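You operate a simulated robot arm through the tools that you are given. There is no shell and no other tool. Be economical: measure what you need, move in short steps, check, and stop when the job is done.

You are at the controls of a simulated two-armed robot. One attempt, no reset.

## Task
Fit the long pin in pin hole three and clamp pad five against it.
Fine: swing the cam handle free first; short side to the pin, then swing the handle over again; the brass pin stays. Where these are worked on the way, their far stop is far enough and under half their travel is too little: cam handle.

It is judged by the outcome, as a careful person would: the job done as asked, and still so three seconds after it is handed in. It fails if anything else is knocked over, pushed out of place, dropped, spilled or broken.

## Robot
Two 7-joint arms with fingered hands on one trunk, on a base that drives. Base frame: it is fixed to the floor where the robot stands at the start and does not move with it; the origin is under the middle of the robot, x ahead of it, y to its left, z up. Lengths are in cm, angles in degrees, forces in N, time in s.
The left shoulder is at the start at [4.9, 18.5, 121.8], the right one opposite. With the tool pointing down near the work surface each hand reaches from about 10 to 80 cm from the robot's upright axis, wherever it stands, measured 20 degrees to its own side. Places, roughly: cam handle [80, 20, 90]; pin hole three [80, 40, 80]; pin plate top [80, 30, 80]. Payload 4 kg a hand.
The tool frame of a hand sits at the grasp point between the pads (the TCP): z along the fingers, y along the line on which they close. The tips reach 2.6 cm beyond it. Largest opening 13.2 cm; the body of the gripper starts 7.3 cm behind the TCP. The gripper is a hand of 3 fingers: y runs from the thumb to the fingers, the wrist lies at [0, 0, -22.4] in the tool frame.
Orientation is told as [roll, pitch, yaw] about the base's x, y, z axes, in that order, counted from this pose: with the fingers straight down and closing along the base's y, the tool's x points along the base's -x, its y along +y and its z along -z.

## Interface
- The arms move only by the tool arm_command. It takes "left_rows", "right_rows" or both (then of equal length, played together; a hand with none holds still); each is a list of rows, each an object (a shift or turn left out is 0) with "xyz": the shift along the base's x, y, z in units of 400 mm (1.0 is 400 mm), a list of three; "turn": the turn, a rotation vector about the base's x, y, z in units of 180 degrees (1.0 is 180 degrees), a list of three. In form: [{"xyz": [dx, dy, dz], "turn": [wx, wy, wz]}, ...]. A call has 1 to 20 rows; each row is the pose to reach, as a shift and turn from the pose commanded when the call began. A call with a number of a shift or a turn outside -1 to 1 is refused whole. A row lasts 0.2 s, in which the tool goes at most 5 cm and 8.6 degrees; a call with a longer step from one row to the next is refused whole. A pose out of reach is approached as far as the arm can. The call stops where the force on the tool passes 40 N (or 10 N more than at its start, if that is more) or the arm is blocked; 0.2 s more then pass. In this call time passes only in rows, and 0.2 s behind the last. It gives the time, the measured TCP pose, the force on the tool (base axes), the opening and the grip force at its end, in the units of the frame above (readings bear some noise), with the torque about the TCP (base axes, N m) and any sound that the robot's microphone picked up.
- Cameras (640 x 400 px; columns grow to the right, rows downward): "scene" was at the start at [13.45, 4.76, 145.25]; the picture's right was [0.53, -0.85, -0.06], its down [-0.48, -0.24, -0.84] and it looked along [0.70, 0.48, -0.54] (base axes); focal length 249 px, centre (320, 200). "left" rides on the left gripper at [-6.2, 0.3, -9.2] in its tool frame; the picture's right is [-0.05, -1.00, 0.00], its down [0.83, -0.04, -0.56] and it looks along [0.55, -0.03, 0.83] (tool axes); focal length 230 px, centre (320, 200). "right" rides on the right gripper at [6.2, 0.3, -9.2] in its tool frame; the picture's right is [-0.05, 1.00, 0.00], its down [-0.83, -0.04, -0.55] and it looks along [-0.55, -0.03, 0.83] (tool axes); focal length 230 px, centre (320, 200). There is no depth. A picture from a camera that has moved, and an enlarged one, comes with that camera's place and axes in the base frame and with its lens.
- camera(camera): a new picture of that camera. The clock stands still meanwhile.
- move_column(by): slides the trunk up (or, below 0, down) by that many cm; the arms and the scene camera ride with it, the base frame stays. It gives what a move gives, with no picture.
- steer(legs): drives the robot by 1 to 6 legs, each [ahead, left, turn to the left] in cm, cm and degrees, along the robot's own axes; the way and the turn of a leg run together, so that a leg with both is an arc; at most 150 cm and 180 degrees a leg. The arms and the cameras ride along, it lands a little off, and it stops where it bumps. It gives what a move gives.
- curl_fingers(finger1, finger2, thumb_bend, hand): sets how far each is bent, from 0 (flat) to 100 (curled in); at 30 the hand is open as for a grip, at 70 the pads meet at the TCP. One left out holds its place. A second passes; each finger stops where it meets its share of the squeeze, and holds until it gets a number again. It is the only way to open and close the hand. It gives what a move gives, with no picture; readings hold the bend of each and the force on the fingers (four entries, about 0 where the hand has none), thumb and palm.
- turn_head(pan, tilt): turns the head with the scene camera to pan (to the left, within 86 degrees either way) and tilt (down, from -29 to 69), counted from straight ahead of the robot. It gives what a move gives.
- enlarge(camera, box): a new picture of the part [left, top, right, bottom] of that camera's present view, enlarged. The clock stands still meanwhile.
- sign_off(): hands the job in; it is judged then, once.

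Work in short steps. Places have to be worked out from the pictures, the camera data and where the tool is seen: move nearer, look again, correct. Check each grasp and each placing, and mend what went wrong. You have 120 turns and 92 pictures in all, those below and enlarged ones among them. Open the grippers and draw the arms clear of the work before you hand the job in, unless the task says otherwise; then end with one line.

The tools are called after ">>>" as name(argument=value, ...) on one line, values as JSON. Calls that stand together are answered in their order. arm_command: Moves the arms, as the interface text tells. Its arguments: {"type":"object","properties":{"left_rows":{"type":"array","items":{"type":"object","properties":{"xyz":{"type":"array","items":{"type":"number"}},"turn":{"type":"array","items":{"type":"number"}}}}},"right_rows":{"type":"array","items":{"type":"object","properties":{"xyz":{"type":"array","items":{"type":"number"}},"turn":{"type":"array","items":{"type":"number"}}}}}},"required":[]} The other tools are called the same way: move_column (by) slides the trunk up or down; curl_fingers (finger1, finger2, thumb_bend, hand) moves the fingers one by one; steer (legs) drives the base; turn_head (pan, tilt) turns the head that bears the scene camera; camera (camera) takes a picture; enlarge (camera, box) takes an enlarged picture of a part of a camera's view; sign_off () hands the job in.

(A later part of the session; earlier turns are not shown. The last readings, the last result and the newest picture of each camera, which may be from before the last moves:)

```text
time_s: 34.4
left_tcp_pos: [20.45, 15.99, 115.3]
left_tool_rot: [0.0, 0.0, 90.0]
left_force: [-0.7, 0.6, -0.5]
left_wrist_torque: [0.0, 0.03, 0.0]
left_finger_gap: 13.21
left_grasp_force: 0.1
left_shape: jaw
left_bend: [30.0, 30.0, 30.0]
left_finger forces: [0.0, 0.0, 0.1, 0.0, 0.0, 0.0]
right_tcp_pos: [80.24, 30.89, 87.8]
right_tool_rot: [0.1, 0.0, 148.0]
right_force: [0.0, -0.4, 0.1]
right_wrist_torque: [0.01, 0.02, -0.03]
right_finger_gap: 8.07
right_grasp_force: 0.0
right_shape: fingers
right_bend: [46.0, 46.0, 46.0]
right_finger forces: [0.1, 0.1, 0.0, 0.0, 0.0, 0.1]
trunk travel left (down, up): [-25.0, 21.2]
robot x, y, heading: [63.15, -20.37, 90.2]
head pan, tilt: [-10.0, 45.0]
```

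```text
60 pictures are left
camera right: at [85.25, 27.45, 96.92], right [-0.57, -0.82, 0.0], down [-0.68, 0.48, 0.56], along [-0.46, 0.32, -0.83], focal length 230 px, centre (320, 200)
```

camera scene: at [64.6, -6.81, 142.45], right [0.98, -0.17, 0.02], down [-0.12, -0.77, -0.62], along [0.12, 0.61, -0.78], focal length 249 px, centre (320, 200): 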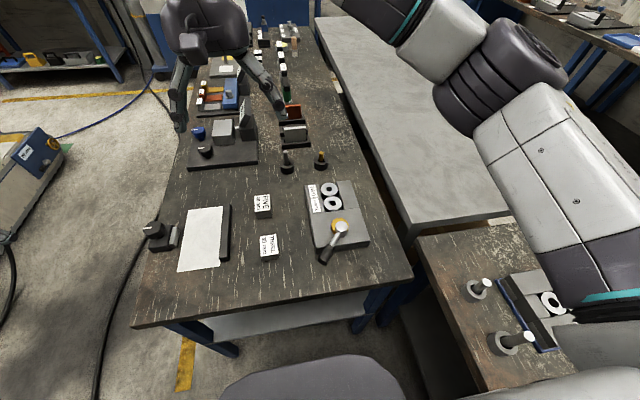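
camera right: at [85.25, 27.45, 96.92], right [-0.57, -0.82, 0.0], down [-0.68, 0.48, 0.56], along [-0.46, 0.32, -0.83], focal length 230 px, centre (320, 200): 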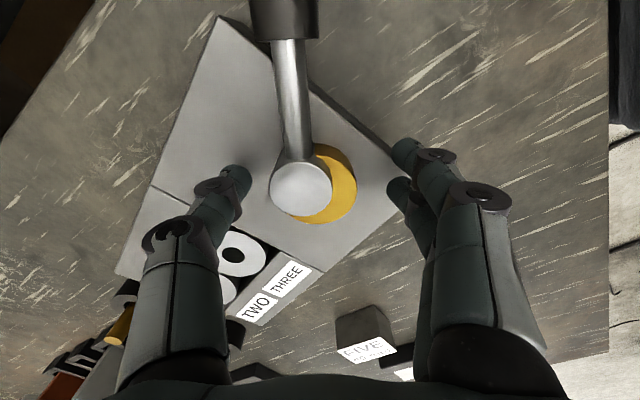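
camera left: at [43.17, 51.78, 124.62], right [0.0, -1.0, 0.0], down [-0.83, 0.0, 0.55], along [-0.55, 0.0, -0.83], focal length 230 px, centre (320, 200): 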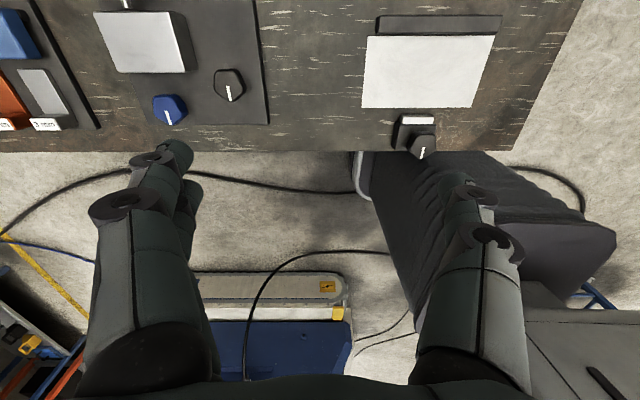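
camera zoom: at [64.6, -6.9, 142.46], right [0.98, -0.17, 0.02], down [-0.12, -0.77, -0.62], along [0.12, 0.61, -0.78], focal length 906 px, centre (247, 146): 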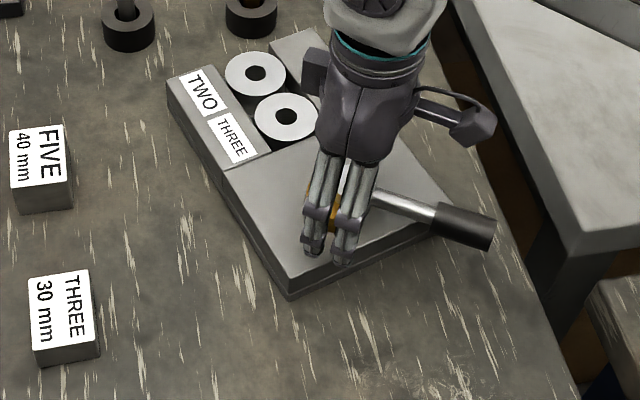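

The hub is caged cleanly. I narrow the fingers a little and tow slowly, three quarters of the way first.

>>> curl_fingers(hand="right", finger1=53, finger2=53, thumb_bend=54)

>>> arm_command(right_rows=[{"xyz": [-0.011, -0.015, -0.01]}, {"xyz": [-0.022, -0.03, -0.01]}, {"xyz": [-0.033, -0.045, -0.01]}, {"xyz": [-0.044, -0.06, -0.01]}, {"xyz": [-0.055, -0.075, -0.01]}, {"xyz": [-0.065, -0.09, -0.01]}])

>>> enlarge(camera="scene", box=[270, 160, 410, 270])

```text
time_s: 35.4
left_tcp_pos: [20.44, 15.98, 115.23]
left_tool_rot: [-0.1, 0.1, 90.0]
left_force: [-0.4, -0.4, 0.3]
left_wrist_torque: [-0.01, -0.01, 0.0]
left_finger_gap: 13.18
left_grasp_force: 0.1
left_shape: jaw
left_bend: [30.0, 30.0, 30.0]
left_finger forces: [0.1, 0.0, 0.1, 0.1, 0.1, 0.1]
right_tcp_pos: [80.22, 30.91, 87.86]
right_tool_rot: [0.0, 0.0, 148.0]
right_force: [0.7, -0.3, 0.1]
right_wrist_torque: [0.0, -0.02, -0.01]
right_finger_gap: 5.75
right_grasp_force: 0.3
right_shape: fingers
right_bend: [53.0, 53.0, 54.0]
right_finger forces: [0.0, 0.1, 0.0, 0.0, 0.3, 0.0]
trunk travel left (down, up): [-25.0, 21.2]
robot x, y, heading: [63.16, -20.35, 90.2]
head pan, tilt: [-10.0, 45.0]
```

```text
time_s: 36.8
left_tcp_pos: [20.39, 16.07, 115.27]
left_tool_rot: [0.1, 0.0, 90.1]
left_force: [-0.3, -0.7, 0.7]
left_wrist_torque: [-0.02, -0.02, 0.02]
left_finger_gap: 13.19
left_grasp_force: 0.1
left_shape: jaw
left_bend: [30.0, 30.0, 30.0]
left_finger forces: [0.0, 0.0, 0.0, 0.0, 0.0, 0.0]
right_tcp_pos: [77.43, 27.65, 87.48]
right_tool_rot: [0.0, -0.1, 147.9]
right_force: [5.6, 12.0, 5.8]
right_wrist_torque: [0.46, -0.26, 0.12]
right_finger_gap: 7.3
right_grasp_force: 7.4
right_shape: fingers
right_bend: [53.0, 53.0, 49.0]
right_finger forces: [0.0, 0.1, 0.0, 0.0, 14.5, 0.0]
trunk travel left (down, up): [-25.0, 21.2]
robot x, y, heading: [63.02, -20.27, 90.2]
head pan, tilt: [-10.0, 45.0]
```

```text
3.64 times, centred on (340, 215) of scene
camera zoom: at [64.67, -6.79, 142.45], right [0.98, -0.17, 0.02], down [-0.12, -0.77, -0.62], along [0.12, 0.61, -0.78], focal length 906 px, centre (247, 146)
```

zoom: 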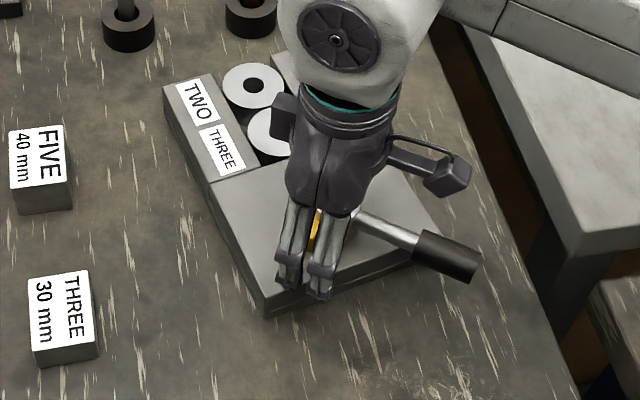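

The plate is following (now about 13°). I tow some more, mostly −x.

>>> arm_command(right_rows=[{"xyz": [-0.012, -0.01, 0]}, {"xyz": [-0.025, -0.02, 0]}, {"xyz": [-0.037, -0.028, 0]}, {"xyz": [-0.05, -0.036, 0]}])

>>> enlarge(camera="scene", box=[270, 160, 410, 270])

```text
time_s: 37.8
left_tcp_pos: [20.56, 15.98, 115.24]
left_tool_rot: [0.0, 0.0, 90.0]
left_force: [-0.6, -1.1, 0.2]
left_wrist_torque: [-0.01, 0.01, -0.01]
left_finger_gap: 13.2
left_grasp_force: 0.1
left_shape: jaw
left_bend: [30.0, 30.0, 30.0]
left_finger forces: [0.0, 0.0, 0.0, 0.1, 0.0, 0.1]
right_tcp_pos: [75.51, 25.91, 87.37]
right_tool_rot: [0.0, 0.0, 148.0]
right_force: [7.2, 7.4, 2.7]
right_wrist_torque: [0.25, -0.19, -0.06]
right_finger_gap: 7.1
right_grasp_force: 5.2
right_shape: fingers
right_bend: [53.0, 53.0, 50.0]
right_finger forces: [0.0, 0.0, 0.0, 0.1, 10.6, 0.0]
trunk travel left (down, up): [-25.0, 21.2]
robot x, y, heading: [62.96, -20.32, 90.3]
head pan, tilt: [-10.0, 45.0]
```

```text
3.64 times, centred on (340, 215) of scene
camera zoom: at [64.63, -6.86, 142.45], right [0.98, -0.17, 0.02], down [-0.12, -0.77, -0.62], along [0.12, 0.61, -0.78], focal length 906 px, centre (247, 146)
```

zoom: 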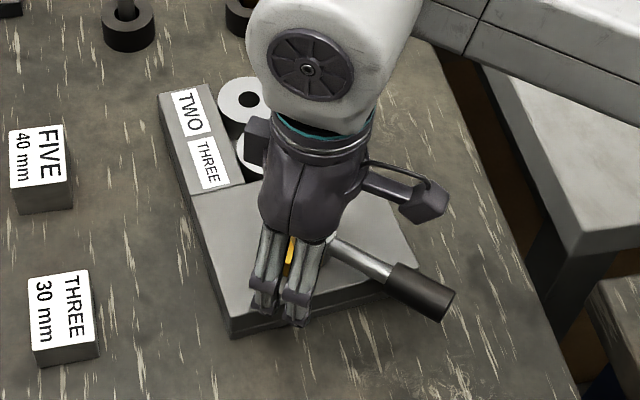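

The near-left corner is back at its old place (69.8, 23.7). About 6.7° remain, which a push of about 2.6 on the far-left side toward +x should take out. I release, lift and reorient.

>>> curl_fingers(hand="right", finger1=44, finger2=44, thumb_bend=44)

>>> arm_command(right_rows=[{"xyz": [0, 0, 0.1]}, {"xyz": [0, 0, 0.2]}, {"xyz": [0, 0, 0.3]}, {"xyz": [-0.045, 0.06, 0.34], "turn": [0, 0, -0.046]}, {"xyz": [-0.09, 0.13, 0.36], "turn": [0, 0, -0.092]}, {"xyz": [-0.135, 0.2, 0.36], "turn": [0, 0, -0.138]}, {"xyz": [-0.18, 0.27, 0.36], "turn": [0, 0, -0.184]}, {"xyz": [-0.225, 0.34, 0.36], "turn": [0, 0, -0.23]}, {"xyz": [-0.27, 0.41, 0.36], "turn": [0, 0, -0.276]}, {"xyz": [-0.2875, 0.4525, 0.34], "turn": [0, 0, -0.322]}])

>>> curl_fingers(hand="right", finger1=70, finger2=70, thumb_bend=70)

>>> camera(camera="right")

```text
time_s: 38.8
left_tcp_pos: [20.44, 16.03, 115.25]
left_tool_rot: [-0.1, -0.1, 90.0]
left_force: [-0.7, -0.2, 0.4]
left_wrist_torque: [-0.02, -0.01, -0.03]
left_finger_gap: 13.2
left_grasp_force: 0.0
left_shape: jaw
left_bend: [30.0, 30.0, 30.0]
left_finger forces: [0.1, 0.0, 0.0, 0.0, 0.0, 0.1]
right_tcp_pos: [75.49, 25.99, 87.5]
right_tool_rot: [0.1, 0.0, 148.0]
right_force: [-0.4, 0.1, 0.6]
right_wrist_torque: [0.02, 0.0, -0.01]
right_finger_gap: 8.8
right_grasp_force: 0.0
right_shape: fingers
right_bend: [44.0, 44.0, 44.0]
right_finger forces: [0.1, 0.0, 0.0, 0.1, 0.0, 0.1]
trunk travel left (down, up): [-25.0, 21.2]
robot x, y, heading: [63.25, -19.96, 90.1]
head pan, tilt: [-10.0, 45.0]
```

```text
time_s: 41.0
left_tcp_pos: [20.34, 15.97, 115.26]
left_tool_rot: [-0.1, 0.0, 89.9]
left_force: [-0.1, 0.4, 0.0]
left_wrist_torque: [0.01, -0.04, 0.03]
left_finger_gap: 13.2
left_grasp_force: 0.0
left_shape: jaw
left_bend: [30.0, 30.0, 30.0]
left_finger forces: [0.0, 0.1, 0.0, 0.0, 0.1, 0.0]
right_tcp_pos: [63.82, 44.34, 100.88]
right_tool_rot: [0.0, 0.1, 89.8]
right_force: [0.1, -0.8, 0.0]
right_wrist_torque: [0.01, 0.0, 0.0]
right_finger_gap: 8.81
right_grasp_force: 0.1
right_shape: fingers
right_bend: [44.0, 44.0, 44.0]
right_finger forces: [0.1, 0.1, 0.0, 0.0, 0.0, 0.0]
trunk travel left (down, up): [-25.0, 21.2]
robot x, y, heading: [63.0, -20.33, 90.2]
head pan, tilt: [-10.0, 45.0]
```

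```text
time_s: 42.0
left_tcp_pos: [20.44, 15.89, 115.21]
left_tool_rot: [0.0, 0.1, 90.0]
left_force: [0.1, 0.4, -0.3]
left_wrist_torque: [-0.04, 0.04, -0.03]
left_finger_gap: 13.19
left_grasp_force: 0.0
left_shape: jaw
left_bend: [30.0, 30.0, 30.0]
left_finger forces: [0.0, 0.0, 0.0, 0.0, 0.0, 0.0]
right_tcp_pos: [63.76, 44.18, 100.83]
right_tool_rot: [0.1, 0.0, 89.9]
right_force: [0.1, -0.2, 0.5]
right_wrist_torque: [-0.02, 0.01, 0.02]
right_finger_gap: 0.63
right_grasp_force: 0.0
right_shape: fingers
right_bend: [70.0, 70.0, 70.0]
right_finger forces: [0.0, 0.0, 0.0, 0.0, 0.1, 0.1]
trunk travel left (down, up): [-25.0, 21.2]
robot x, y, heading: [63.44, -19.86, 90.1]
head pan, tilt: [-10.0, 45.0]
```

```text
57 pictures are left
camera right: at [63.5, 37.98, 110.11], right [-1.0, 0.05, 0.0], down [0.04, 0.83, 0.56], along [0.03, 0.55, -0.83], focal length 230 px, centre (320, 200)
```

right: 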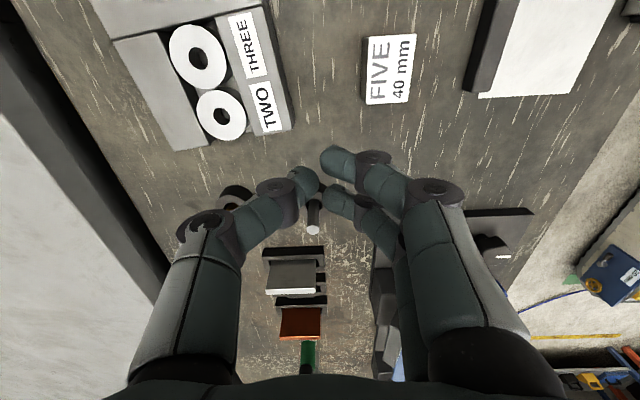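

Both cameras agree on the far-left corner at (67.2, 45.7). I lower the closed hand left of the plate at y≈43.

>>> arm_command(right_rows=[{"xyz": [0.012, -0.02, -0.12]}, {"xyz": [0.012, -0.02, -0.24]}, {"xyz": [0.012, -0.02, -0.34]}, {"xyz": [0.012, -0.02, -0.395]}])

>>> camera(camera="right")

```text
time_s: 43.0
left_tcp_pos: [20.4, 16.02, 115.23]
left_tool_rot: [0.0, -0.1, 89.8]
left_force: [0.4, -0.6, -0.3]
left_wrist_torque: [-0.02, 0.0, -0.01]
left_finger_gap: 13.2
left_grasp_force: 0.1
left_shape: jaw
left_bend: [30.0, 30.0, 30.0]
left_finger forces: [0.1, 0.0, 0.0, 0.1, 0.0, 0.0]
right_tcp_pos: [64.7, 43.23, 85.06]
right_tool_rot: [0.1, 0.0, 90.0]
right_force: [0.3, 1.2, -0.3]
right_wrist_torque: [-0.04, 0.0, -0.01]
right_finger_gap: 0.6
right_grasp_force: 0.1
right_shape: fingers
right_bend: [70.0, 70.0, 70.0]
right_finger forces: [0.0, 0.1, 0.0, 0.0, 0.1, 0.1]
trunk travel left (down, up): [-25.0, 21.2]
robot x, y, heading: [63.3, -20.1, 90.0]
head pan, tilt: [-10.0, 45.0]
```

```text
56 pictures are left
camera right: at [64.25, 37.07, 94.13], right [-1.0, 0.05, 0.0], down [0.04, 0.83, 0.56], along [0.03, 0.55, -0.83], focal length 230 px, centre (320, 200)
```

right: 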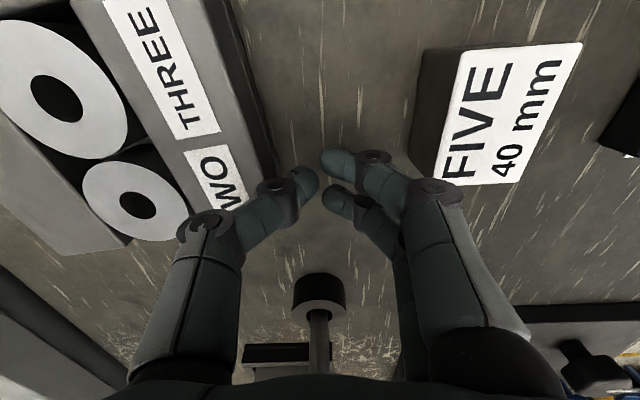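

I push gently toward +x.

>>> arm_command(right_rows=[{"xyz": [0.015, 0, 0]}, {"xyz": [0.03, 0, 0]}, {"xyz": [0.045, 0, 0]}, {"xyz": [0.06, 0, 0]}, {"xyz": [0.07, 0, 0]}])

>>> enlarge(camera="scene", box=[270, 160, 410, 270])

```text
time_s: 44.2
left_tcp_pos: [20.39, 15.85, 115.3]
left_tool_rot: [0.0, -0.2, 90.0]
left_force: [0.6, 0.5, -0.4]
left_wrist_torque: [0.01, 0.0, -0.03]
left_finger_gap: 13.19
left_grasp_force: 0.1
left_shape: jaw
left_bend: [30.0, 30.0, 30.0]
left_finger forces: [0.0, 0.1, 0.0, 0.0, 0.0, 0.0]
right_tcp_pos: [66.96, 43.24, 85.35]
right_tool_rot: [0.0, -0.1, 90.2]
right_force: [-11.6, -2.3, 6.6]
right_wrist_torque: [-0.04, 0.2, 0.05]
right_finger_gap: 0.0
right_grasp_force: 8.0
right_shape: fingers
right_bend: [69.0, 69.0, 76.0]
right_finger forces: [0.0, 0.1, 0.0, 0.0, 16.3, 0.0]
trunk travel left (down, up): [-25.0, 21.2]
robot x, y, heading: [63.05, -20.06, 90.4]
head pan, tilt: [-10.0, 45.0]
```

```text
3.64 times, centred on (340, 215) of scene
camera zoom: at [64.41, -7.02, 142.48], right [0.99, -0.17, 0.02], down [-0.12, -0.77, -0.62], along [0.12, 0.61, -0.78], focal length 906 px, centre (247, 146)
```

zoom: 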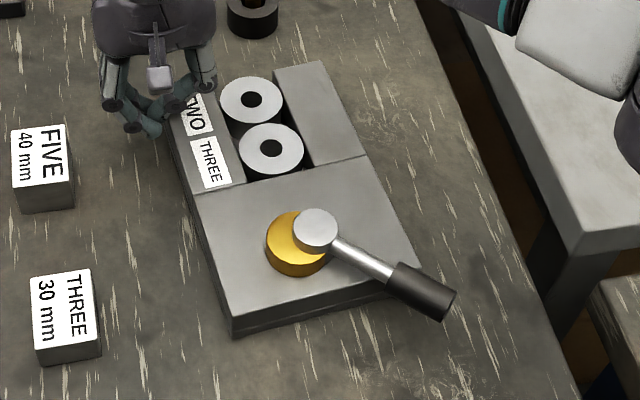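

It has barely moved yet (the thumb gave way first). I keep pushing.

>>> arm_command(right_rows=[{"xyz": [0.015, 0, 0]}, {"xyz": [0.03, 0, 0]}, {"xyz": [0.045, 0, 0]}, {"xyz": [0.055, 0, 0]}])

>>> enlarge(camera="scene", box=[270, 160, 410, 270])

```text
time_s: 45.2
left_tcp_pos: [20.3, 15.85, 115.34]
left_tool_rot: [-0.1, -0.1, 90.0]
left_force: [-0.2, -0.5, 0.2]
left_wrist_torque: [-0.01, 0.01, 0.01]
left_finger_gap: 13.18
left_grasp_force: 0.0
left_shape: jaw
left_bend: [30.0, 30.0, 30.0]
left_finger forces: [0.0, 0.1, 0.0, 0.0, 0.0, 0.1]
right_tcp_pos: [69.2, 43.28, 85.44]
right_tool_rot: [0.1, -0.2, 90.1]
right_force: [-14.9, -0.3, 14.4]
right_wrist_torque: [0.03, 0.31, 0.08]
right_finger_gap: 0.08
right_grasp_force: 12.5
right_shape: fingers
right_bend: [69.0, 68.0, 78.0]
right_finger forces: [2.7, 3.2, 0.0, 0.0, 18.2, 0.0]
trunk travel left (down, up): [-25.0, 21.2]
robot x, y, heading: [62.97, -19.84, 90.2]
head pan, tilt: [-10.0, 45.0]
```

```text
3.64 times, centred on (340, 215) of scene
camera zoom: at [64.4, -7.07, 142.49], right [0.98, -0.17, 0.02], down [-0.12, -0.77, -0.62], along [0.12, 0.61, -0.78], focal length 906 px, centre (247, 146)
```

zoom: 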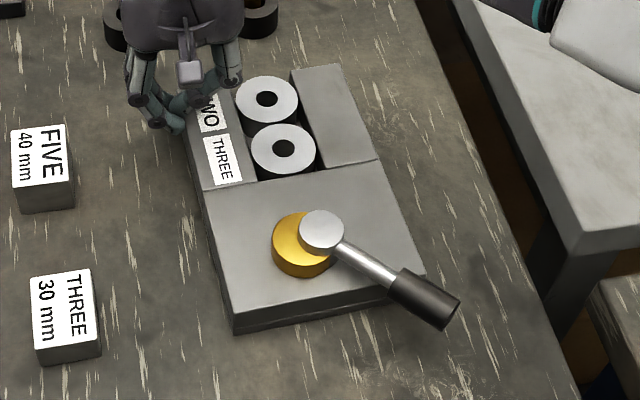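

Half is done (about 4° left). I push about 1.6 more.

>>> arm_command(right_rows=[{"xyz": [0.014, 0, 0]}, {"xyz": [0.027, 0, 0]}, {"xyz": [0.039, 0, 0]}])

>>> enlarge(camera="scene", box=[270, 160, 410, 270])

```text
time_s: 46.0
left_tcp_pos: [20.17, 15.8, 115.22]
left_tool_rot: [-0.1, -0.2, 90.0]
left_force: [0.1, 0.0, 0.4]
left_wrist_torque: [-0.02, -0.03, 0.0]
left_finger_gap: 13.2
left_grasp_force: 0.1
left_shape: jaw
left_bend: [30.0, 30.0, 30.0]
left_finger forces: [0.1, 0.0, 0.0, 0.0, 0.0, 0.1]
right_tcp_pos: [70.7, 43.4, 85.47]
right_tool_rot: [0.0, -0.3, 90.2]
right_force: [-18.3, 4.2, 26.8]
right_wrist_torque: [0.02, 0.58, -0.03]
right_finger_gap: 0.61
right_grasp_force: 17.4
right_shape: fingers
right_bend: [66.0, 65.0, 79.0]
right_finger forces: [7.4, 7.4, 0.1, 0.0, 19.2, 0.1]
trunk travel left (down, up): [-25.0, 21.2]
robot x, y, heading: [63.06, -19.92, 90.1]
head pan, tilt: [-10.0, 45.0]
```

```text
3.64 times, centred on (340, 215) of scene
camera zoom: at [64.33, -7.18, 142.52], right [0.98, -0.17, 0.02], down [-0.12, -0.77, -0.62], along [0.12, 0.61, -0.78], focal length 906 px, centre (247, 146)
```

zoom: 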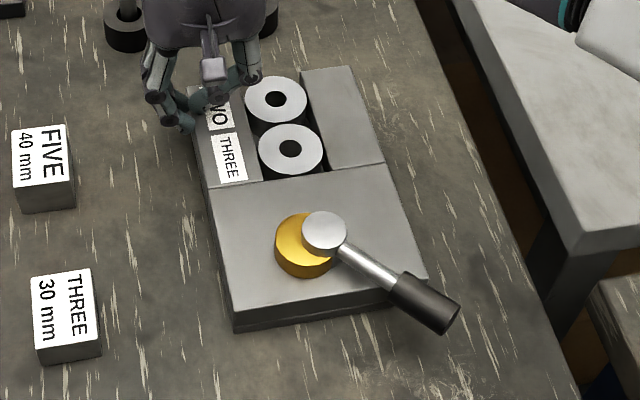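

About 1.8° is left. One more small push, then back off and look.

>>> arm_command(right_rows=[{"xyz": [0.012, 0, 0]}, {"xyz": [0.022, 0, 0]}, {"xyz": [-0.03, 0, 0.0]}, {"xyz": [-0.08, 0, 0.0]}, {"xyz": [-0.08, 0, 0.1]}, {"xyz": [-0.08, 0, 0.2]}, {"xyz": [-0.1, -0.08, 0.28]}, {"xyz": [-0.1, -0.16, 0.36]}, {"xyz": [-0.1, -0.26, 0.42]}, {"xyz": [-0.1, -0.36, 0.48]}])

>>> enlarge(camera="scene", box=[270, 160, 410, 270])

```text
time_s: 46.9
left_tcp_pos: [20.62, 15.94, 115.33]
left_tool_rot: [-0.1, -0.3, 89.6]
left_force: [0.4, -0.3, 0.0]
left_wrist_torque: [0.0, -0.02, 0.03]
left_finger_gap: 13.2
left_grasp_force: 0.0
left_shape: jaw
left_bend: [30.0, 30.0, 30.0]
left_finger forces: [0.0, 0.0, 0.1, 0.1, 0.0, 0.1]
right_tcp_pos: [70.54, 43.49, 85.96]
right_tool_rot: [-0.2, -0.4, 89.4]
right_force: [4.4, -8.8, 28.3]
right_wrist_torque: [-0.29, -0.12, 0.03]
right_finger_gap: 0.14
right_grasp_force: 14.0
right_shape: fingers
right_bend: [70.0, 70.0, 74.0]
right_finger forces: [0.4, 0.4, 0.0, 0.0, 28.0, 0.0]
trunk travel left (down, up): [-25.0, 21.2]
robot x, y, heading: [63.13, -20.14, 90.1]
head pan, tilt: [-10.0, 45.0]
stopped in row 4 (right hand): the force on the tool passed its limit at 44 N (the readings are from after the stop); the commanded pose is now the measured one
```

```text
3.64 times, centred on (340, 215) of scene
camera zoom: at [64.68, -7.23, 142.48], right [0.98, -0.17, 0.02], down [-0.12, -0.77, -0.62], along [0.12, 0.61, -0.78], focal length 906 px, centre (247, 146)
```

zoom: 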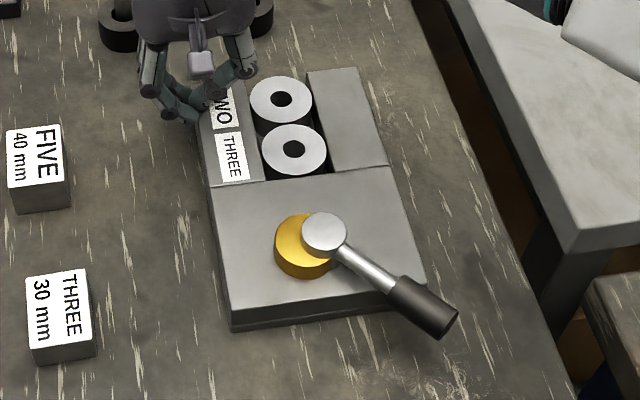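

A finger rode onto the rail. I lift straight up, then move away.

>>> arm_command(right_rows=[{"xyz": [0, 0, 0.05]}, {"xyz": [0, 0, 0.12]}, {"xyz": [0, 0, 0.2]}, {"xyz": [0, -0.07, 0.28]}, {"xyz": [0.02, -0.16, 0.36]}, {"xyz": [0.05, -0.26, 0.42]}, {"xyz": [0.08, -0.36, 0.46]}, {"xyz": [0.11, -0.46, 0.5]}, {"xyz": [0.15, -0.56, 0.54]}, {"xyz": [0.18, -0.66, 0.58]}])

>>> enlarge(camera="scene", box=[240, 140, 400, 265])

>>> curl_fingers(hand="right", finger1=30, finger2=30, thumb_bend=30)

>>> camera(camera="right")

```text
time_s: 49.1
left_tcp_pos: [20.76, 15.94, 115.31]
left_tool_rot: [0.0, -0.1, 89.8]
left_force: [-0.9, -0.7, 0.0]
left_wrist_torque: [0.0, 0.01, -0.02]
left_finger_gap: 13.15
left_grasp_force: 0.1
left_shape: jaw
left_bend: [30.0, 30.0, 30.0]
left_finger forces: [0.0, 0.0, 0.0, 0.1, 0.0, 0.0]
right_tcp_pos: [77.98, 17.31, 108.53]
right_tool_rot: [-0.5, -0.1, 89.4]
right_force: [0.4, 0.1, 0.3]
right_wrist_torque: [0.03, 0.02, 0.01]
right_finger_gap: 0.53
right_grasp_force: 0.0
right_shape: fingers
right_bend: [70.0, 70.0, 70.0]
right_finger forces: [0.0, 0.0, 0.0, 0.1, 0.0, 0.1]
trunk travel left (down, up): [-25.0, 21.2]
robot x, y, heading: [62.94, -19.87, 89.7]
head pan, tilt: [-10.0, 45.0]
```

```text
3.20 times, centred on (320, 202) of scene
camera zoom: at [64.73, -7.05, 142.48], right [0.98, -0.17, 0.02], down [-0.12, -0.77, -0.62], along [0.12, 0.61, -0.78], focal length 797 px, centre (320, 192)
```

zoom: 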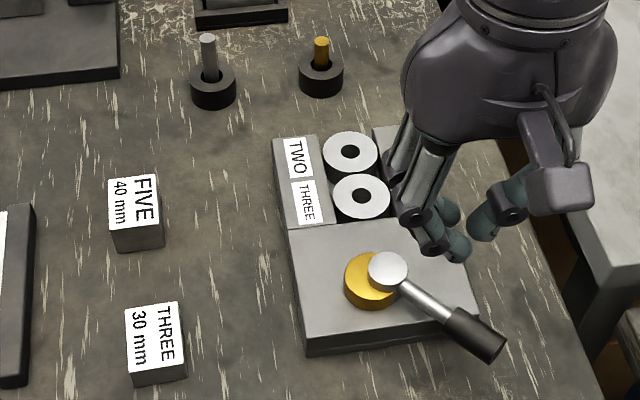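

```text
time_s: 50.1
left_tcp_pos: [20.61, 16.07, 115.33]
left_tool_rot: [0.0, -0.1, 89.9]
left_force: [-0.3, 0.5, 0.0]
left_wrist_torque: [-0.05, 0.0, 0.03]
left_finger_gap: 13.19
left_grasp_force: 0.1
left_shape: jaw
left_bend: [30.0, 30.0, 30.0]
left_finger forces: [0.0, 0.1, 0.1, 0.0, 0.0, 0.1]
right_tcp_pos: [77.86, 17.3, 108.49]
right_tool_rot: [-0.5, -0.2, 89.3]
right_force: [-0.4, 0.1, -0.1]
right_wrist_torque: [0.01, 0.01, 0.02]
right_finger_gap: 13.4
right_grasp_force: 0.1
right_shape: fingers
right_bend: [30.0, 30.0, 30.0]
right_finger forces: [0.0, 0.0, 0.1, 0.0, 0.0, 0.0]
trunk travel left (down, up): [-25.0, 21.2]
robot x, y, heading: [63.26, -20.02, 90.0]
head pan, tilt: [-10.0, 45.0]
```

```text
50 pictures are left
camera right: at [77.43, 11.1, 117.58], right [-1.0, 0.06, -0.01], down [0.05, 0.83, 0.56], along [0.04, 0.56, -0.83], focal length 230 px, centre (320, 200)
```

right: 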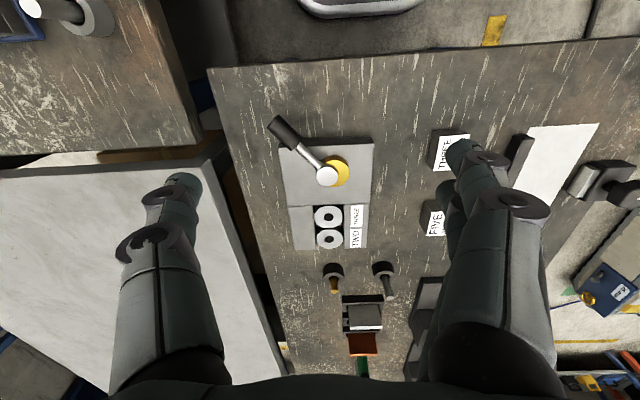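

The plate is back within about 0.4 cm and 1° of where it stood, and the cam is free. Next is the silver long pin: its top is near (65.2, 57.7, 87.6). I move the right hand, part-open, above it.

>>> curl_fingers(hand="right", finger1=52, finger2=52, thumb_bend=52)

>>> arm_command(right_rows=[{"xyz": [-0.03, 0.1, -0.02]}, {"xyz": [-0.06, 0.2, -0.04]}, {"xyz": [-0.09, 0.3, -0.06]}, {"xyz": [-0.12, 0.4, -0.08]}, {"xyz": [-0.15, 0.5, -0.1]}, {"xyz": [-0.18, 0.6, -0.12]}, {"xyz": [-0.21, 0.7, -0.14]}, {"xyz": [-0.24, 0.8, -0.16]}, {"xyz": [-0.28, 0.9, -0.18]}, {"xyz": [-0.31, 0.99, -0.2]}])

>>> camera(camera="right")

>>> enlarge(camera="scene", box=[240, 110, 370, 210])

```text
time_s: 51.1
left_tcp_pos: [20.65, 16.12, 115.25]
left_tool_rot: [0.0, 0.0, 89.8]
left_force: [-0.3, -1.0, 0.5]
left_wrist_torque: [-0.03, 0.02, 0.01]
left_finger_gap: 13.21
left_grasp_force: 0.0
left_shape: jaw
left_bend: [30.0, 30.0, 30.0]
left_finger forces: [0.0, 0.1, 0.1, 0.0, 0.1, 0.1]
right_tcp_pos: [77.82, 17.37, 108.45]
right_tool_rot: [-0.5, 0.0, 89.4]
right_force: [-0.4, 0.9, 0.8]
right_wrist_torque: [0.0, -0.02, 0.05]
right_finger_gap: 6.2
right_grasp_force: 0.0
right_shape: fingers
right_bend: [52.0, 52.0, 52.0]
right_finger forces: [0.1, 0.0, 0.0, 0.0, 0.0, 0.1]
trunk travel left (down, up): [-25.0, 21.2]
robot x, y, heading: [63.26, -19.97, 89.8]
head pan, tilt: [-10.0, 45.0]
```

```text
time_s: 53.3
left_tcp_pos: [20.78, 16.12, 115.34]
left_tool_rot: [0.1, 0.0, 89.8]
left_force: [0.0, 1.0, 0.2]
left_wrist_torque: [-0.02, -0.02, -0.01]
left_finger_gap: 13.21
left_grasp_force: 0.2
left_shape: jaw
left_bend: [30.0, 30.0, 30.0]
left_finger forces: [0.0, 0.0, 0.0, 0.0, 0.0, 0.1]
right_tcp_pos: [66.86, 52.68, 100.96]
right_tool_rot: [-0.4, -0.2, 89.5]
right_force: [-0.1, -0.3, -0.9]
right_wrist_torque: [-0.01, 0.03, -0.01]
right_finger_gap: 6.16
right_grasp_force: 0.1
right_shape: fingers
right_bend: [52.0, 52.0, 52.0]
right_finger forces: [0.0, 0.1, 0.1, 0.0, 0.0, 0.0]
right hand out of reach, approached as far as the arm can: row 9, 10
trunk travel left (down, up): [-25.0, 21.2]
robot x, y, heading: [62.99, -19.85, 90.1]
head pan, tilt: [-10.0, 45.0]
```

```text
49 pictures are left
camera right: at [66.38, 46.46, 110.08], right [-1.0, 0.06, -0.01], down [0.05, 0.83, 0.56], along [0.04, 0.56, -0.83], focal length 230 px, centre (320, 200)
```

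right: 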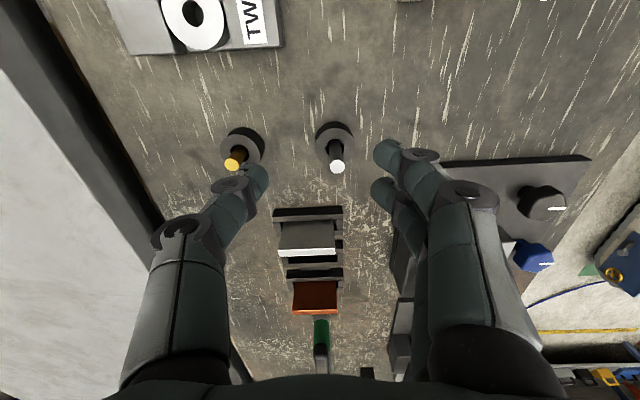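

```text
4.00 times, centred on (305, 160) of scene
camera zoom: at [64.89, -6.91, 142.46], right [0.98, -0.17, 0.02], down [-0.13, -0.77, -0.62], along [0.12, 0.61, -0.78], focal length 996 px, centre (380, 360)
```

zoom: 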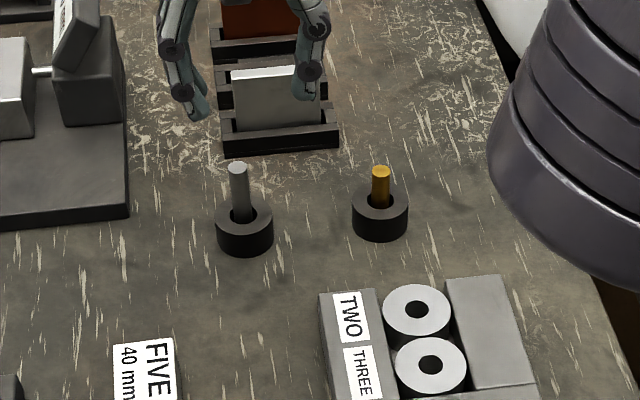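

The pin is about 5 cm beyond reach. There is room ahead (table edge y≈14), so I drive 6 cm ahead with the hand kept high.

>>> steer(legs=[[6.5, 0, 0]])

>>> camera(camera="right")

```text
time_s: 54.3
left_tcp_pos: [20.54, 22.21, 115.29]
left_tool_rot: [0.0, -0.1, 89.9]
left_force: [-0.4, -0.5, 0.8]
left_wrist_torque: [-0.03, -0.01, -0.03]
left_finger_gap: 13.18
left_grasp_force: 0.0
left_shape: jaw
left_bend: [30.0, 30.0, 30.0]
left_finger forces: [0.1, 0.0, 0.0, 0.0, 0.0, 0.0]
right_tcp_pos: [66.49, 58.76, 101.15]
right_tool_rot: [-0.4, -0.3, 89.5]
right_force: [0.3, 0.9, 0.8]
right_wrist_torque: [0.01, -0.01, -0.02]
right_finger_gap: 6.14
right_grasp_force: 0.0
right_shape: fingers
right_bend: [52.0, 52.0, 52.0]
right_finger forces: [0.1, 0.0, 0.0, 0.0, 0.1, 0.0]
trunk travel left (down, up): [-25.0, 21.2]
robot x, y, heading: [63.13, -13.76, 90.1]
head pan, tilt: [-10.0, 45.0]
```

```text
47 pictures are left
camera right: at [66.04, 52.63, 110.2], right [-1.0, 0.06, -0.01], down [0.05, 0.83, 0.56], along [0.04, 0.56, -0.83], focal length 230 px, centre (320, 200)
```

right: 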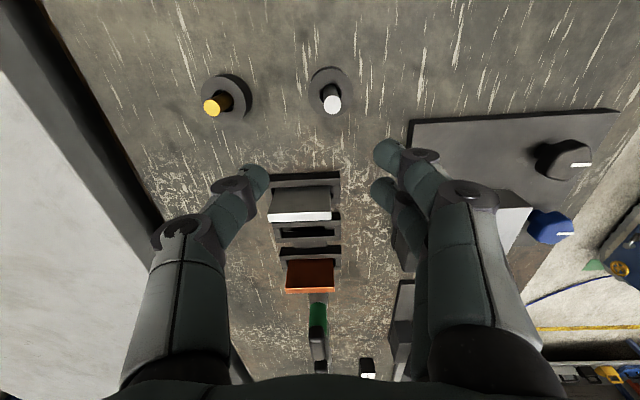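

Triangulated from two hand-camera views, the pin top is at (65.4, 57.45, 87.3). I descend around it.

>>> arm_command(right_rows=[{"xyz": [-0.0275, -0.034, -0.08]}, {"xyz": [-0.0275, -0.034, -0.18]}, {"xyz": [-0.0275, -0.034, -0.27]}, {"xyz": [-0.0275, -0.034, -0.347]}])

>>> camera(camera="right")

```text
time_s: 55.3
left_tcp_pos: [20.5, 22.32, 115.19]
left_tool_rot: [-0.1, 0.0, 89.9]
left_force: [0.0, -0.2, -0.3]
left_wrist_torque: [-0.04, -0.02, -0.01]
left_finger_gap: 13.21
left_grasp_force: 0.1
left_shape: jaw
left_bend: [30.0, 30.0, 30.0]
left_finger forces: [0.0, 0.0, 0.1, 0.0, 0.0, 0.0]
right_tcp_pos: [65.34, 57.58, 87.88]
right_tool_rot: [-0.4, -0.4, 89.6]
right_force: [0.0, -0.3, -0.2]
right_wrist_torque: [0.01, -0.01, -0.01]
right_finger_gap: 6.1
right_grasp_force: 0.0
right_shape: fingers
right_bend: [52.0, 52.0, 52.0]
right_finger forces: [0.1, 0.0, 0.0, 0.1, 0.0, 0.0]
right hand out of reach, approached as far as the arm can: row 4
trunk travel left (down, up): [-25.0, 21.2]
robot x, y, heading: [63.19, -13.65, 90.2]
head pan, tilt: [-10.0, 45.0]
```

```text
46 pictures are left
camera right: at [64.91, 51.38, 97.09], right [-1.0, 0.06, -0.01], down [0.04, 0.83, 0.56], along [0.04, 0.56, -0.83], focal length 230 px, centre (320, 200)
```

right: 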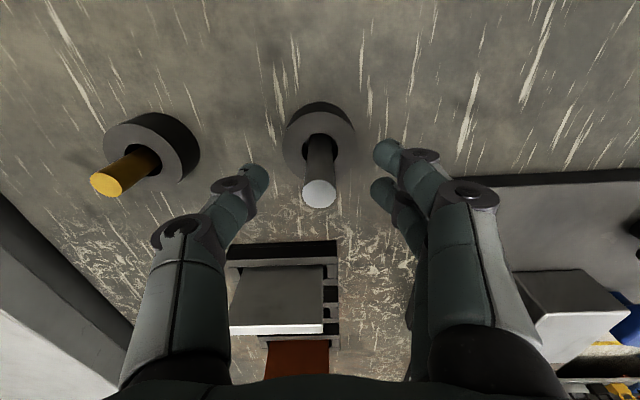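

Well centred on the pin, but at the edge of reach. I lower the trunk 0.8 cm to bring the hand down, then close on the pin.

>>> move_column(by=-0.8)

>>> curl_fingers(hand="right", finger1=72, finger2=72, thumb_bend=72)

>>> camera(camera="right")

```text
time_s: 55.9
left_tcp_pos: [20.47, 22.35, 114.45]
left_tool_rot: [0.0, 0.0, 89.9]
left_force: [0.7, 0.1, -0.4]
left_wrist_torque: [-0.02, -0.02, 0.0]
left_finger_gap: 13.19
left_grasp_force: 0.1
left_shape: jaw
left_bend: [30.0, 30.0, 30.0]
left_finger forces: [0.0, 0.1, 0.1, 0.0, 0.0, 0.0]
right_tcp_pos: [65.38, 57.39, 87.43]
right_tool_rot: [-0.4, -0.3, 89.5]
right_force: [-0.1, 0.1, -0.1]
right_wrist_torque: [-0.02, 0.0, 0.02]
right_finger_gap: 6.12
right_grasp_force: 0.0
right_shape: fingers
right_bend: [52.0, 52.0, 52.0]
right_finger forces: [0.0, 0.0, 0.0, 0.0, 0.1, 0.0]
trunk travel left (down, up): [-24.2, 22.0]
robot x, y, heading: [63.42, -13.91, 90.1]
head pan, tilt: [-10.0, 45.0]
```

```text
time_s: 56.9
left_tcp_pos: [20.64, 22.47, 114.49]
left_tool_rot: [-0.2, 0.0, 89.9]
left_force: [0.4, 0.3, 1.1]
left_wrist_torque: [-0.01, 0.02, 0.0]
left_finger_gap: 13.17
left_grasp_force: 0.0
left_shape: jaw
left_bend: [30.0, 30.0, 30.0]
left_finger forces: [0.0, 0.0, 0.1, 0.0, 0.1, 0.0]
right_tcp_pos: [65.6, 57.47, 87.35]
right_tool_rot: [-0.5, -0.3, 89.5]
right_force: [0.4, 0.9, 0.2]
right_wrist_torque: [-0.02, -0.01, 0.01]
right_finger_gap: 1.15
right_grasp_force: 6.4
right_shape: fingers
right_bend: [70.0, 71.0, 69.0]
right_finger forces: [4.6, 2.0, 0.0, 0.1, 6.1, 0.0]
trunk travel left (down, up): [-24.2, 22.0]
robot x, y, heading: [63.3, -13.46, 89.7]
head pan, tilt: [-10.0, 45.0]
```

```text
45 pictures are left
camera right: at [65.01, 51.25, 96.43], right [-1.0, 0.06, -0.01], down [0.05, 0.83, 0.56], along [0.04, 0.56, -0.83], focal length 230 px, centre (320, 200)
```

right: 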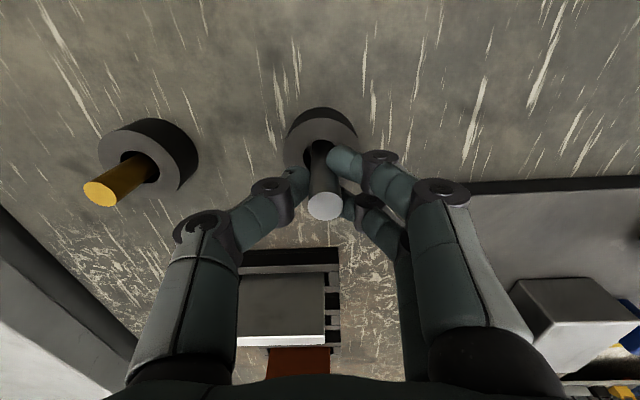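

The pin is gripped (gap 1.15). I firm up the squeeze and lift it straight out.

>>> curl_fingers(hand="right", finger1=78, finger2=78, thumb_bend=78)

>>> arm_command(right_rows=[{"xyz": [0, 0, 0.04]}, {"xyz": [0, 0, 0.1]}, {"xyz": [0, 0, 0.18]}, {"xyz": [0, -0.02, 0.27]}])

>>> camera(camera="right")

>>> enlarge(camera="scene", box=[240, 110, 400, 250])

```text
time_s: 57.9
left_tcp_pos: [20.59, 22.38, 114.57]
left_tool_rot: [0.1, 0.1, 89.9]
left_force: [0.2, -0.5, 1.1]
left_wrist_torque: [0.0, -0.01, -0.01]
left_finger_gap: 13.18
left_grasp_force: 0.0
left_shape: jaw
left_bend: [30.0, 30.0, 30.0]
left_finger forces: [0.1, 0.0, 0.0, 0.0, 0.0, 0.0]
right_tcp_pos: [65.44, 57.47, 87.32]
right_tool_rot: [-0.3, -0.2, 89.5]
right_force: [0.1, -0.8, -0.5]
right_wrist_torque: [-0.04, 0.0, 0.02]
right_finger_gap: 1.02
right_grasp_force: 14.6
right_shape: fingers
right_bend: [72.0, 77.0, 71.0]
right_finger forces: [11.3, 4.4, 0.1, 0.1, 12.7, 0.0]
trunk travel left (down, up): [-24.2, 22.0]
robot x, y, heading: [63.22, -14.15, 90.0]
head pan, tilt: [-10.0, 45.0]
```

```text
time_s: 58.9
left_tcp_pos: [20.58, 22.27, 114.59]
left_tool_rot: [0.1, -0.1, 90.0]
left_force: [-1.2, -0.2, -0.1]
left_wrist_torque: [-0.01, 0.0, -0.01]
left_finger_gap: 13.18
left_grasp_force: 0.0
left_shape: jaw
left_bend: [30.0, 30.0, 30.0]
left_finger forces: [0.0, 0.0, 0.0, 0.0, 0.1, 0.0]
right_tcp_pos: [65.33, 56.48, 98.09]
right_tool_rot: [-0.5, -0.2, 89.5]
right_force: [-0.3, 0.2, -0.9]
right_wrist_torque: [0.0, 0.0, 0.03]
right_finger_gap: 1.03
right_grasp_force: 13.7
right_shape: fingers
right_bend: [72.0, 77.0, 71.0]
right_finger forces: [10.7, 3.7, 0.0, 0.0, 12.9, 0.0]
trunk travel left (down, up): [-24.2, 22.0]
robot x, y, heading: [63.25, -13.5, 89.9]
head pan, tilt: [-10.0, 45.0]
```

```text
44 pictures are left
camera right: at [64.84, 50.28, 107.29], right [-1.0, 0.06, -0.01], down [0.05, 0.83, 0.56], along [0.04, 0.56, -0.83], focal length 230 px, centre (320, 200)
```

right: 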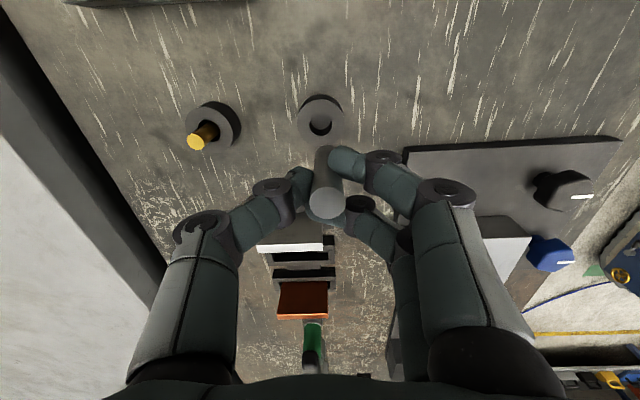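

```text
2.86 times, centred on (320, 180) of scene
camera zoom: at [64.72, -0.22, 141.54], right [0.98, -0.17, 0.02], down [-0.12, -0.78, -0.61], along [0.12, 0.6, -0.79], focal length 712 px, centre (320, 257)
```

zoom: 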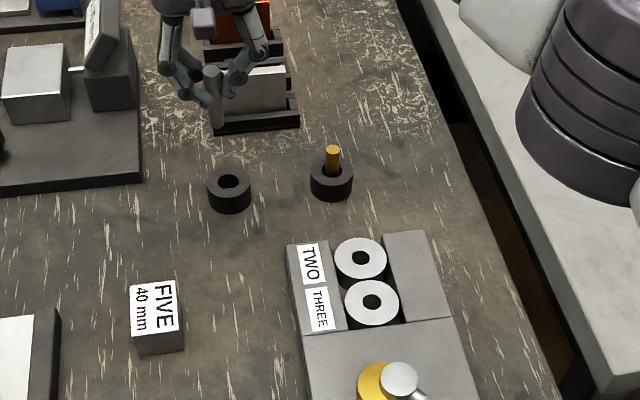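

The pin is out and upright; the stand stayed. I carry it to above hole three, estimated at (77.5, 37.4), and look.

>>> arm_command(right_rows=[{"xyz": [0.05, -0.075, 0]}, {"xyz": [0.1, -0.15, 0]}, {"xyz": [0.15, -0.225, 0]}, {"xyz": [0.2, -0.3, 0]}, {"xyz": [0.25, -0.375, 0]}, {"xyz": [0.3025, -0.476, 0]}])

>>> camera(camera="right")

```text
time_s: 60.3
left_tcp_pos: [20.7, 22.21, 114.67]
left_tool_rot: [0.2, -0.1, 89.9]
left_force: [0.2, 0.9, -0.2]
left_wrist_torque: [-0.01, 0.03, 0.03]
left_finger_gap: 13.2
left_grasp_force: 0.1
left_shape: jaw
left_bend: [30.0, 30.0, 30.0]
left_finger forces: [0.0, 0.1, 0.0, 0.1, 0.0, 0.0]
right_tcp_pos: [77.7, 37.44, 98.25]
right_tool_rot: [-0.3, -0.2, 89.5]
right_force: [-0.1, 0.7, -1.2]
right_wrist_torque: [0.01, 0.02, 0.0]
right_finger_gap: 1.01
right_grasp_force: 14.1
right_shape: fingers
right_bend: [72.0, 77.0, 71.0]
right_finger forces: [10.3, 4.0, 0.0, 0.0, 12.5, 0.0]
trunk travel left (down, up): [-24.2, 22.0]
robot x, y, heading: [63.04, -14.04, 90.0]
head pan, tilt: [-10.0, 45.0]
```

```text
42 pictures are left
camera right: at [77.2, 31.23, 107.28], right [-1.0, 0.06, -0.01], down [0.05, 0.83, 0.56], along [0.04, 0.56, -0.83], focal length 230 px, centre (320, 200)
```

right: 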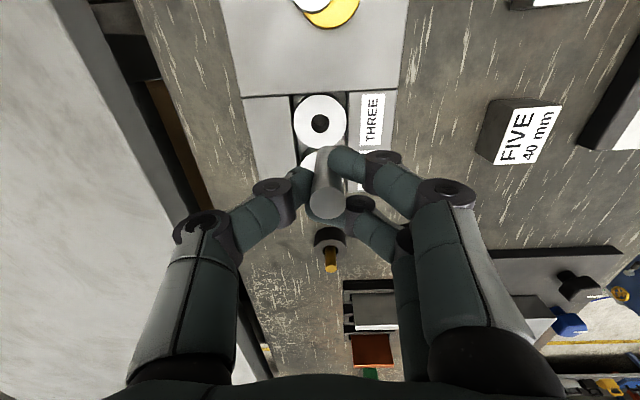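

Relative to the pin axis, the hole is about +0.35 in x and +0.2 in y. I correct and descend to about 2 cm above, then check with an enlarged view.

>>> arm_command(right_rows=[{"xyz": [0.009, 0.005, -0.05]}, {"xyz": [0.009, 0.005, -0.13]}])

>>> enlarge(camera="right", box=[260, 80, 380, 230])

>>> enlarge(camera="scene", box=[300, 170, 380, 230])

```text
time_s: 60.9
left_tcp_pos: [20.58, 22.44, 114.5]
left_tool_rot: [0.0, 0.1, 89.9]
left_force: [-0.9, -0.3, -0.2]
left_wrist_torque: [0.0, -0.01, -0.01]
left_finger_gap: 13.19
left_grasp_force: 0.0
left_shape: jaw
left_bend: [30.0, 30.0, 30.0]
left_finger forces: [0.0, 0.1, 0.0, 0.0, 0.1, 0.0]
right_tcp_pos: [77.81, 37.58, 92.91]
right_tool_rot: [-0.4, -0.2, 89.4]
right_force: [0.0, 0.3, -1.0]
right_wrist_torque: [0.03, -0.01, 0.01]
right_finger_gap: 1.05
right_grasp_force: 13.3
right_shape: fingers
right_bend: [72.0, 77.0, 71.0]
right_finger forces: [10.4, 3.9, 0.0, 0.0, 12.6, 0.0]
trunk travel left (down, up): [-24.2, 22.0]
robot x, y, heading: [63.66, -14.05, 89.9]
head pan, tilt: [-10.0, 45.0]
```

```text
2.67 times, centred on (320, 155) of right
camera zoom: at [77.49, 31.49, 101.96], right [-1.0, 0.06, -0.01], down [0.05, 0.83, 0.56], along [0.04, 0.56, -0.83], focal length 614 px, centre (320, 320)
```

zoom: 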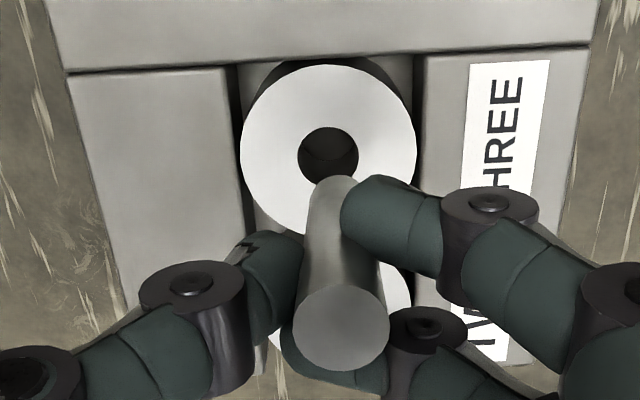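

```text
6.67 times, centred on (340, 200) of scene
camera zoom: at [64.72, -0.11, 141.52], right [0.98, -0.17, 0.02], down [-0.12, -0.78, -0.61], along [0.12, 0.6, -0.79], focal length 1660 px, centre (187, 200)
```

zoom: 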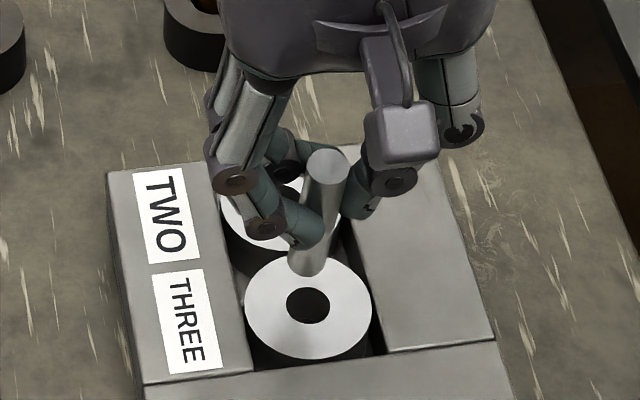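

Both views give pin tip ≈(77.46, 37.6, 86.4) and hole ≈(77.75, 38.07, 82.9). I shift (+0.27, +0.42), go down 2.3 cm and check again.

>>> arm_command(right_rows=[{"xyz": [0.0068, 0.0105, -0.02]}, {"xyz": [0.0068, 0.0105, -0.0575]}])

>>> enlarge(camera="right", box=[260, 80, 380, 230])

>>> enlarge(camera="scene", box=[300, 170, 380, 230])

```text
time_s: 61.5
left_tcp_pos: [20.52, 22.34, 114.36]
left_tool_rot: [0.0, 0.0, 89.9]
left_force: [-0.5, 0.1, -0.5]
left_wrist_torque: [-0.01, 0.02, 0.0]
left_finger_gap: 13.15
left_grasp_force: 0.1
left_shape: jaw
left_bend: [30.0, 30.0, 30.0]
left_finger forces: [0.0, 0.1, 0.0, 0.1, 0.0, 0.0]
right_tcp_pos: [78.07, 38.2, 90.39]
right_tool_rot: [-0.5, -0.1, 89.6]
right_force: [-0.3, 0.1, -1.7]
right_wrist_torque: [0.0, 0.03, 0.0]
right_finger_gap: 1.03
right_grasp_force: 13.4
right_shape: fingers
right_bend: [72.0, 77.0, 71.0]
right_finger forces: [10.5, 4.0, 0.1, 0.0, 12.4, 0.1]
trunk travel left (down, up): [-24.2, 22.0]
robot x, y, heading: [63.15, -13.78, 90.0]
head pan, tilt: [-10.0, 45.0]
```

```text
2.67 times, centred on (320, 155) of right
camera zoom: at [77.63, 32.0, 99.58], right [-1.0, 0.06, -0.01], down [0.05, 0.83, 0.56], along [0.04, 0.56, -0.83], focal length 614 px, centre (320, 320)
```

zoom: 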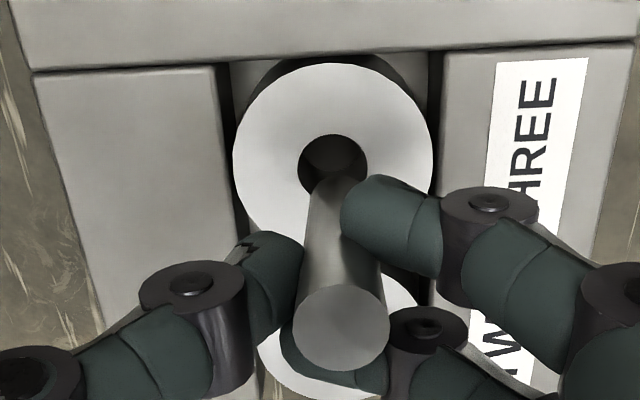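

```text
6.67 times, centred on (340, 200) of scene
camera zoom: at [64.66, -0.09, 141.52], right [0.98, -0.17, 0.02], down [-0.12, -0.78, -0.61], along [0.12, 0.6, -0.79], focal length 1660 px, centre (187, 200)
```

zoom: 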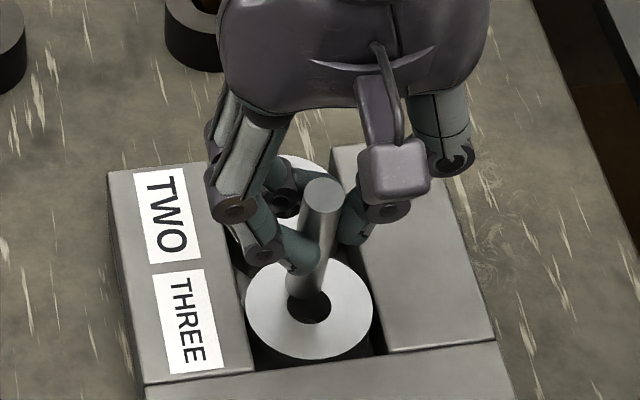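

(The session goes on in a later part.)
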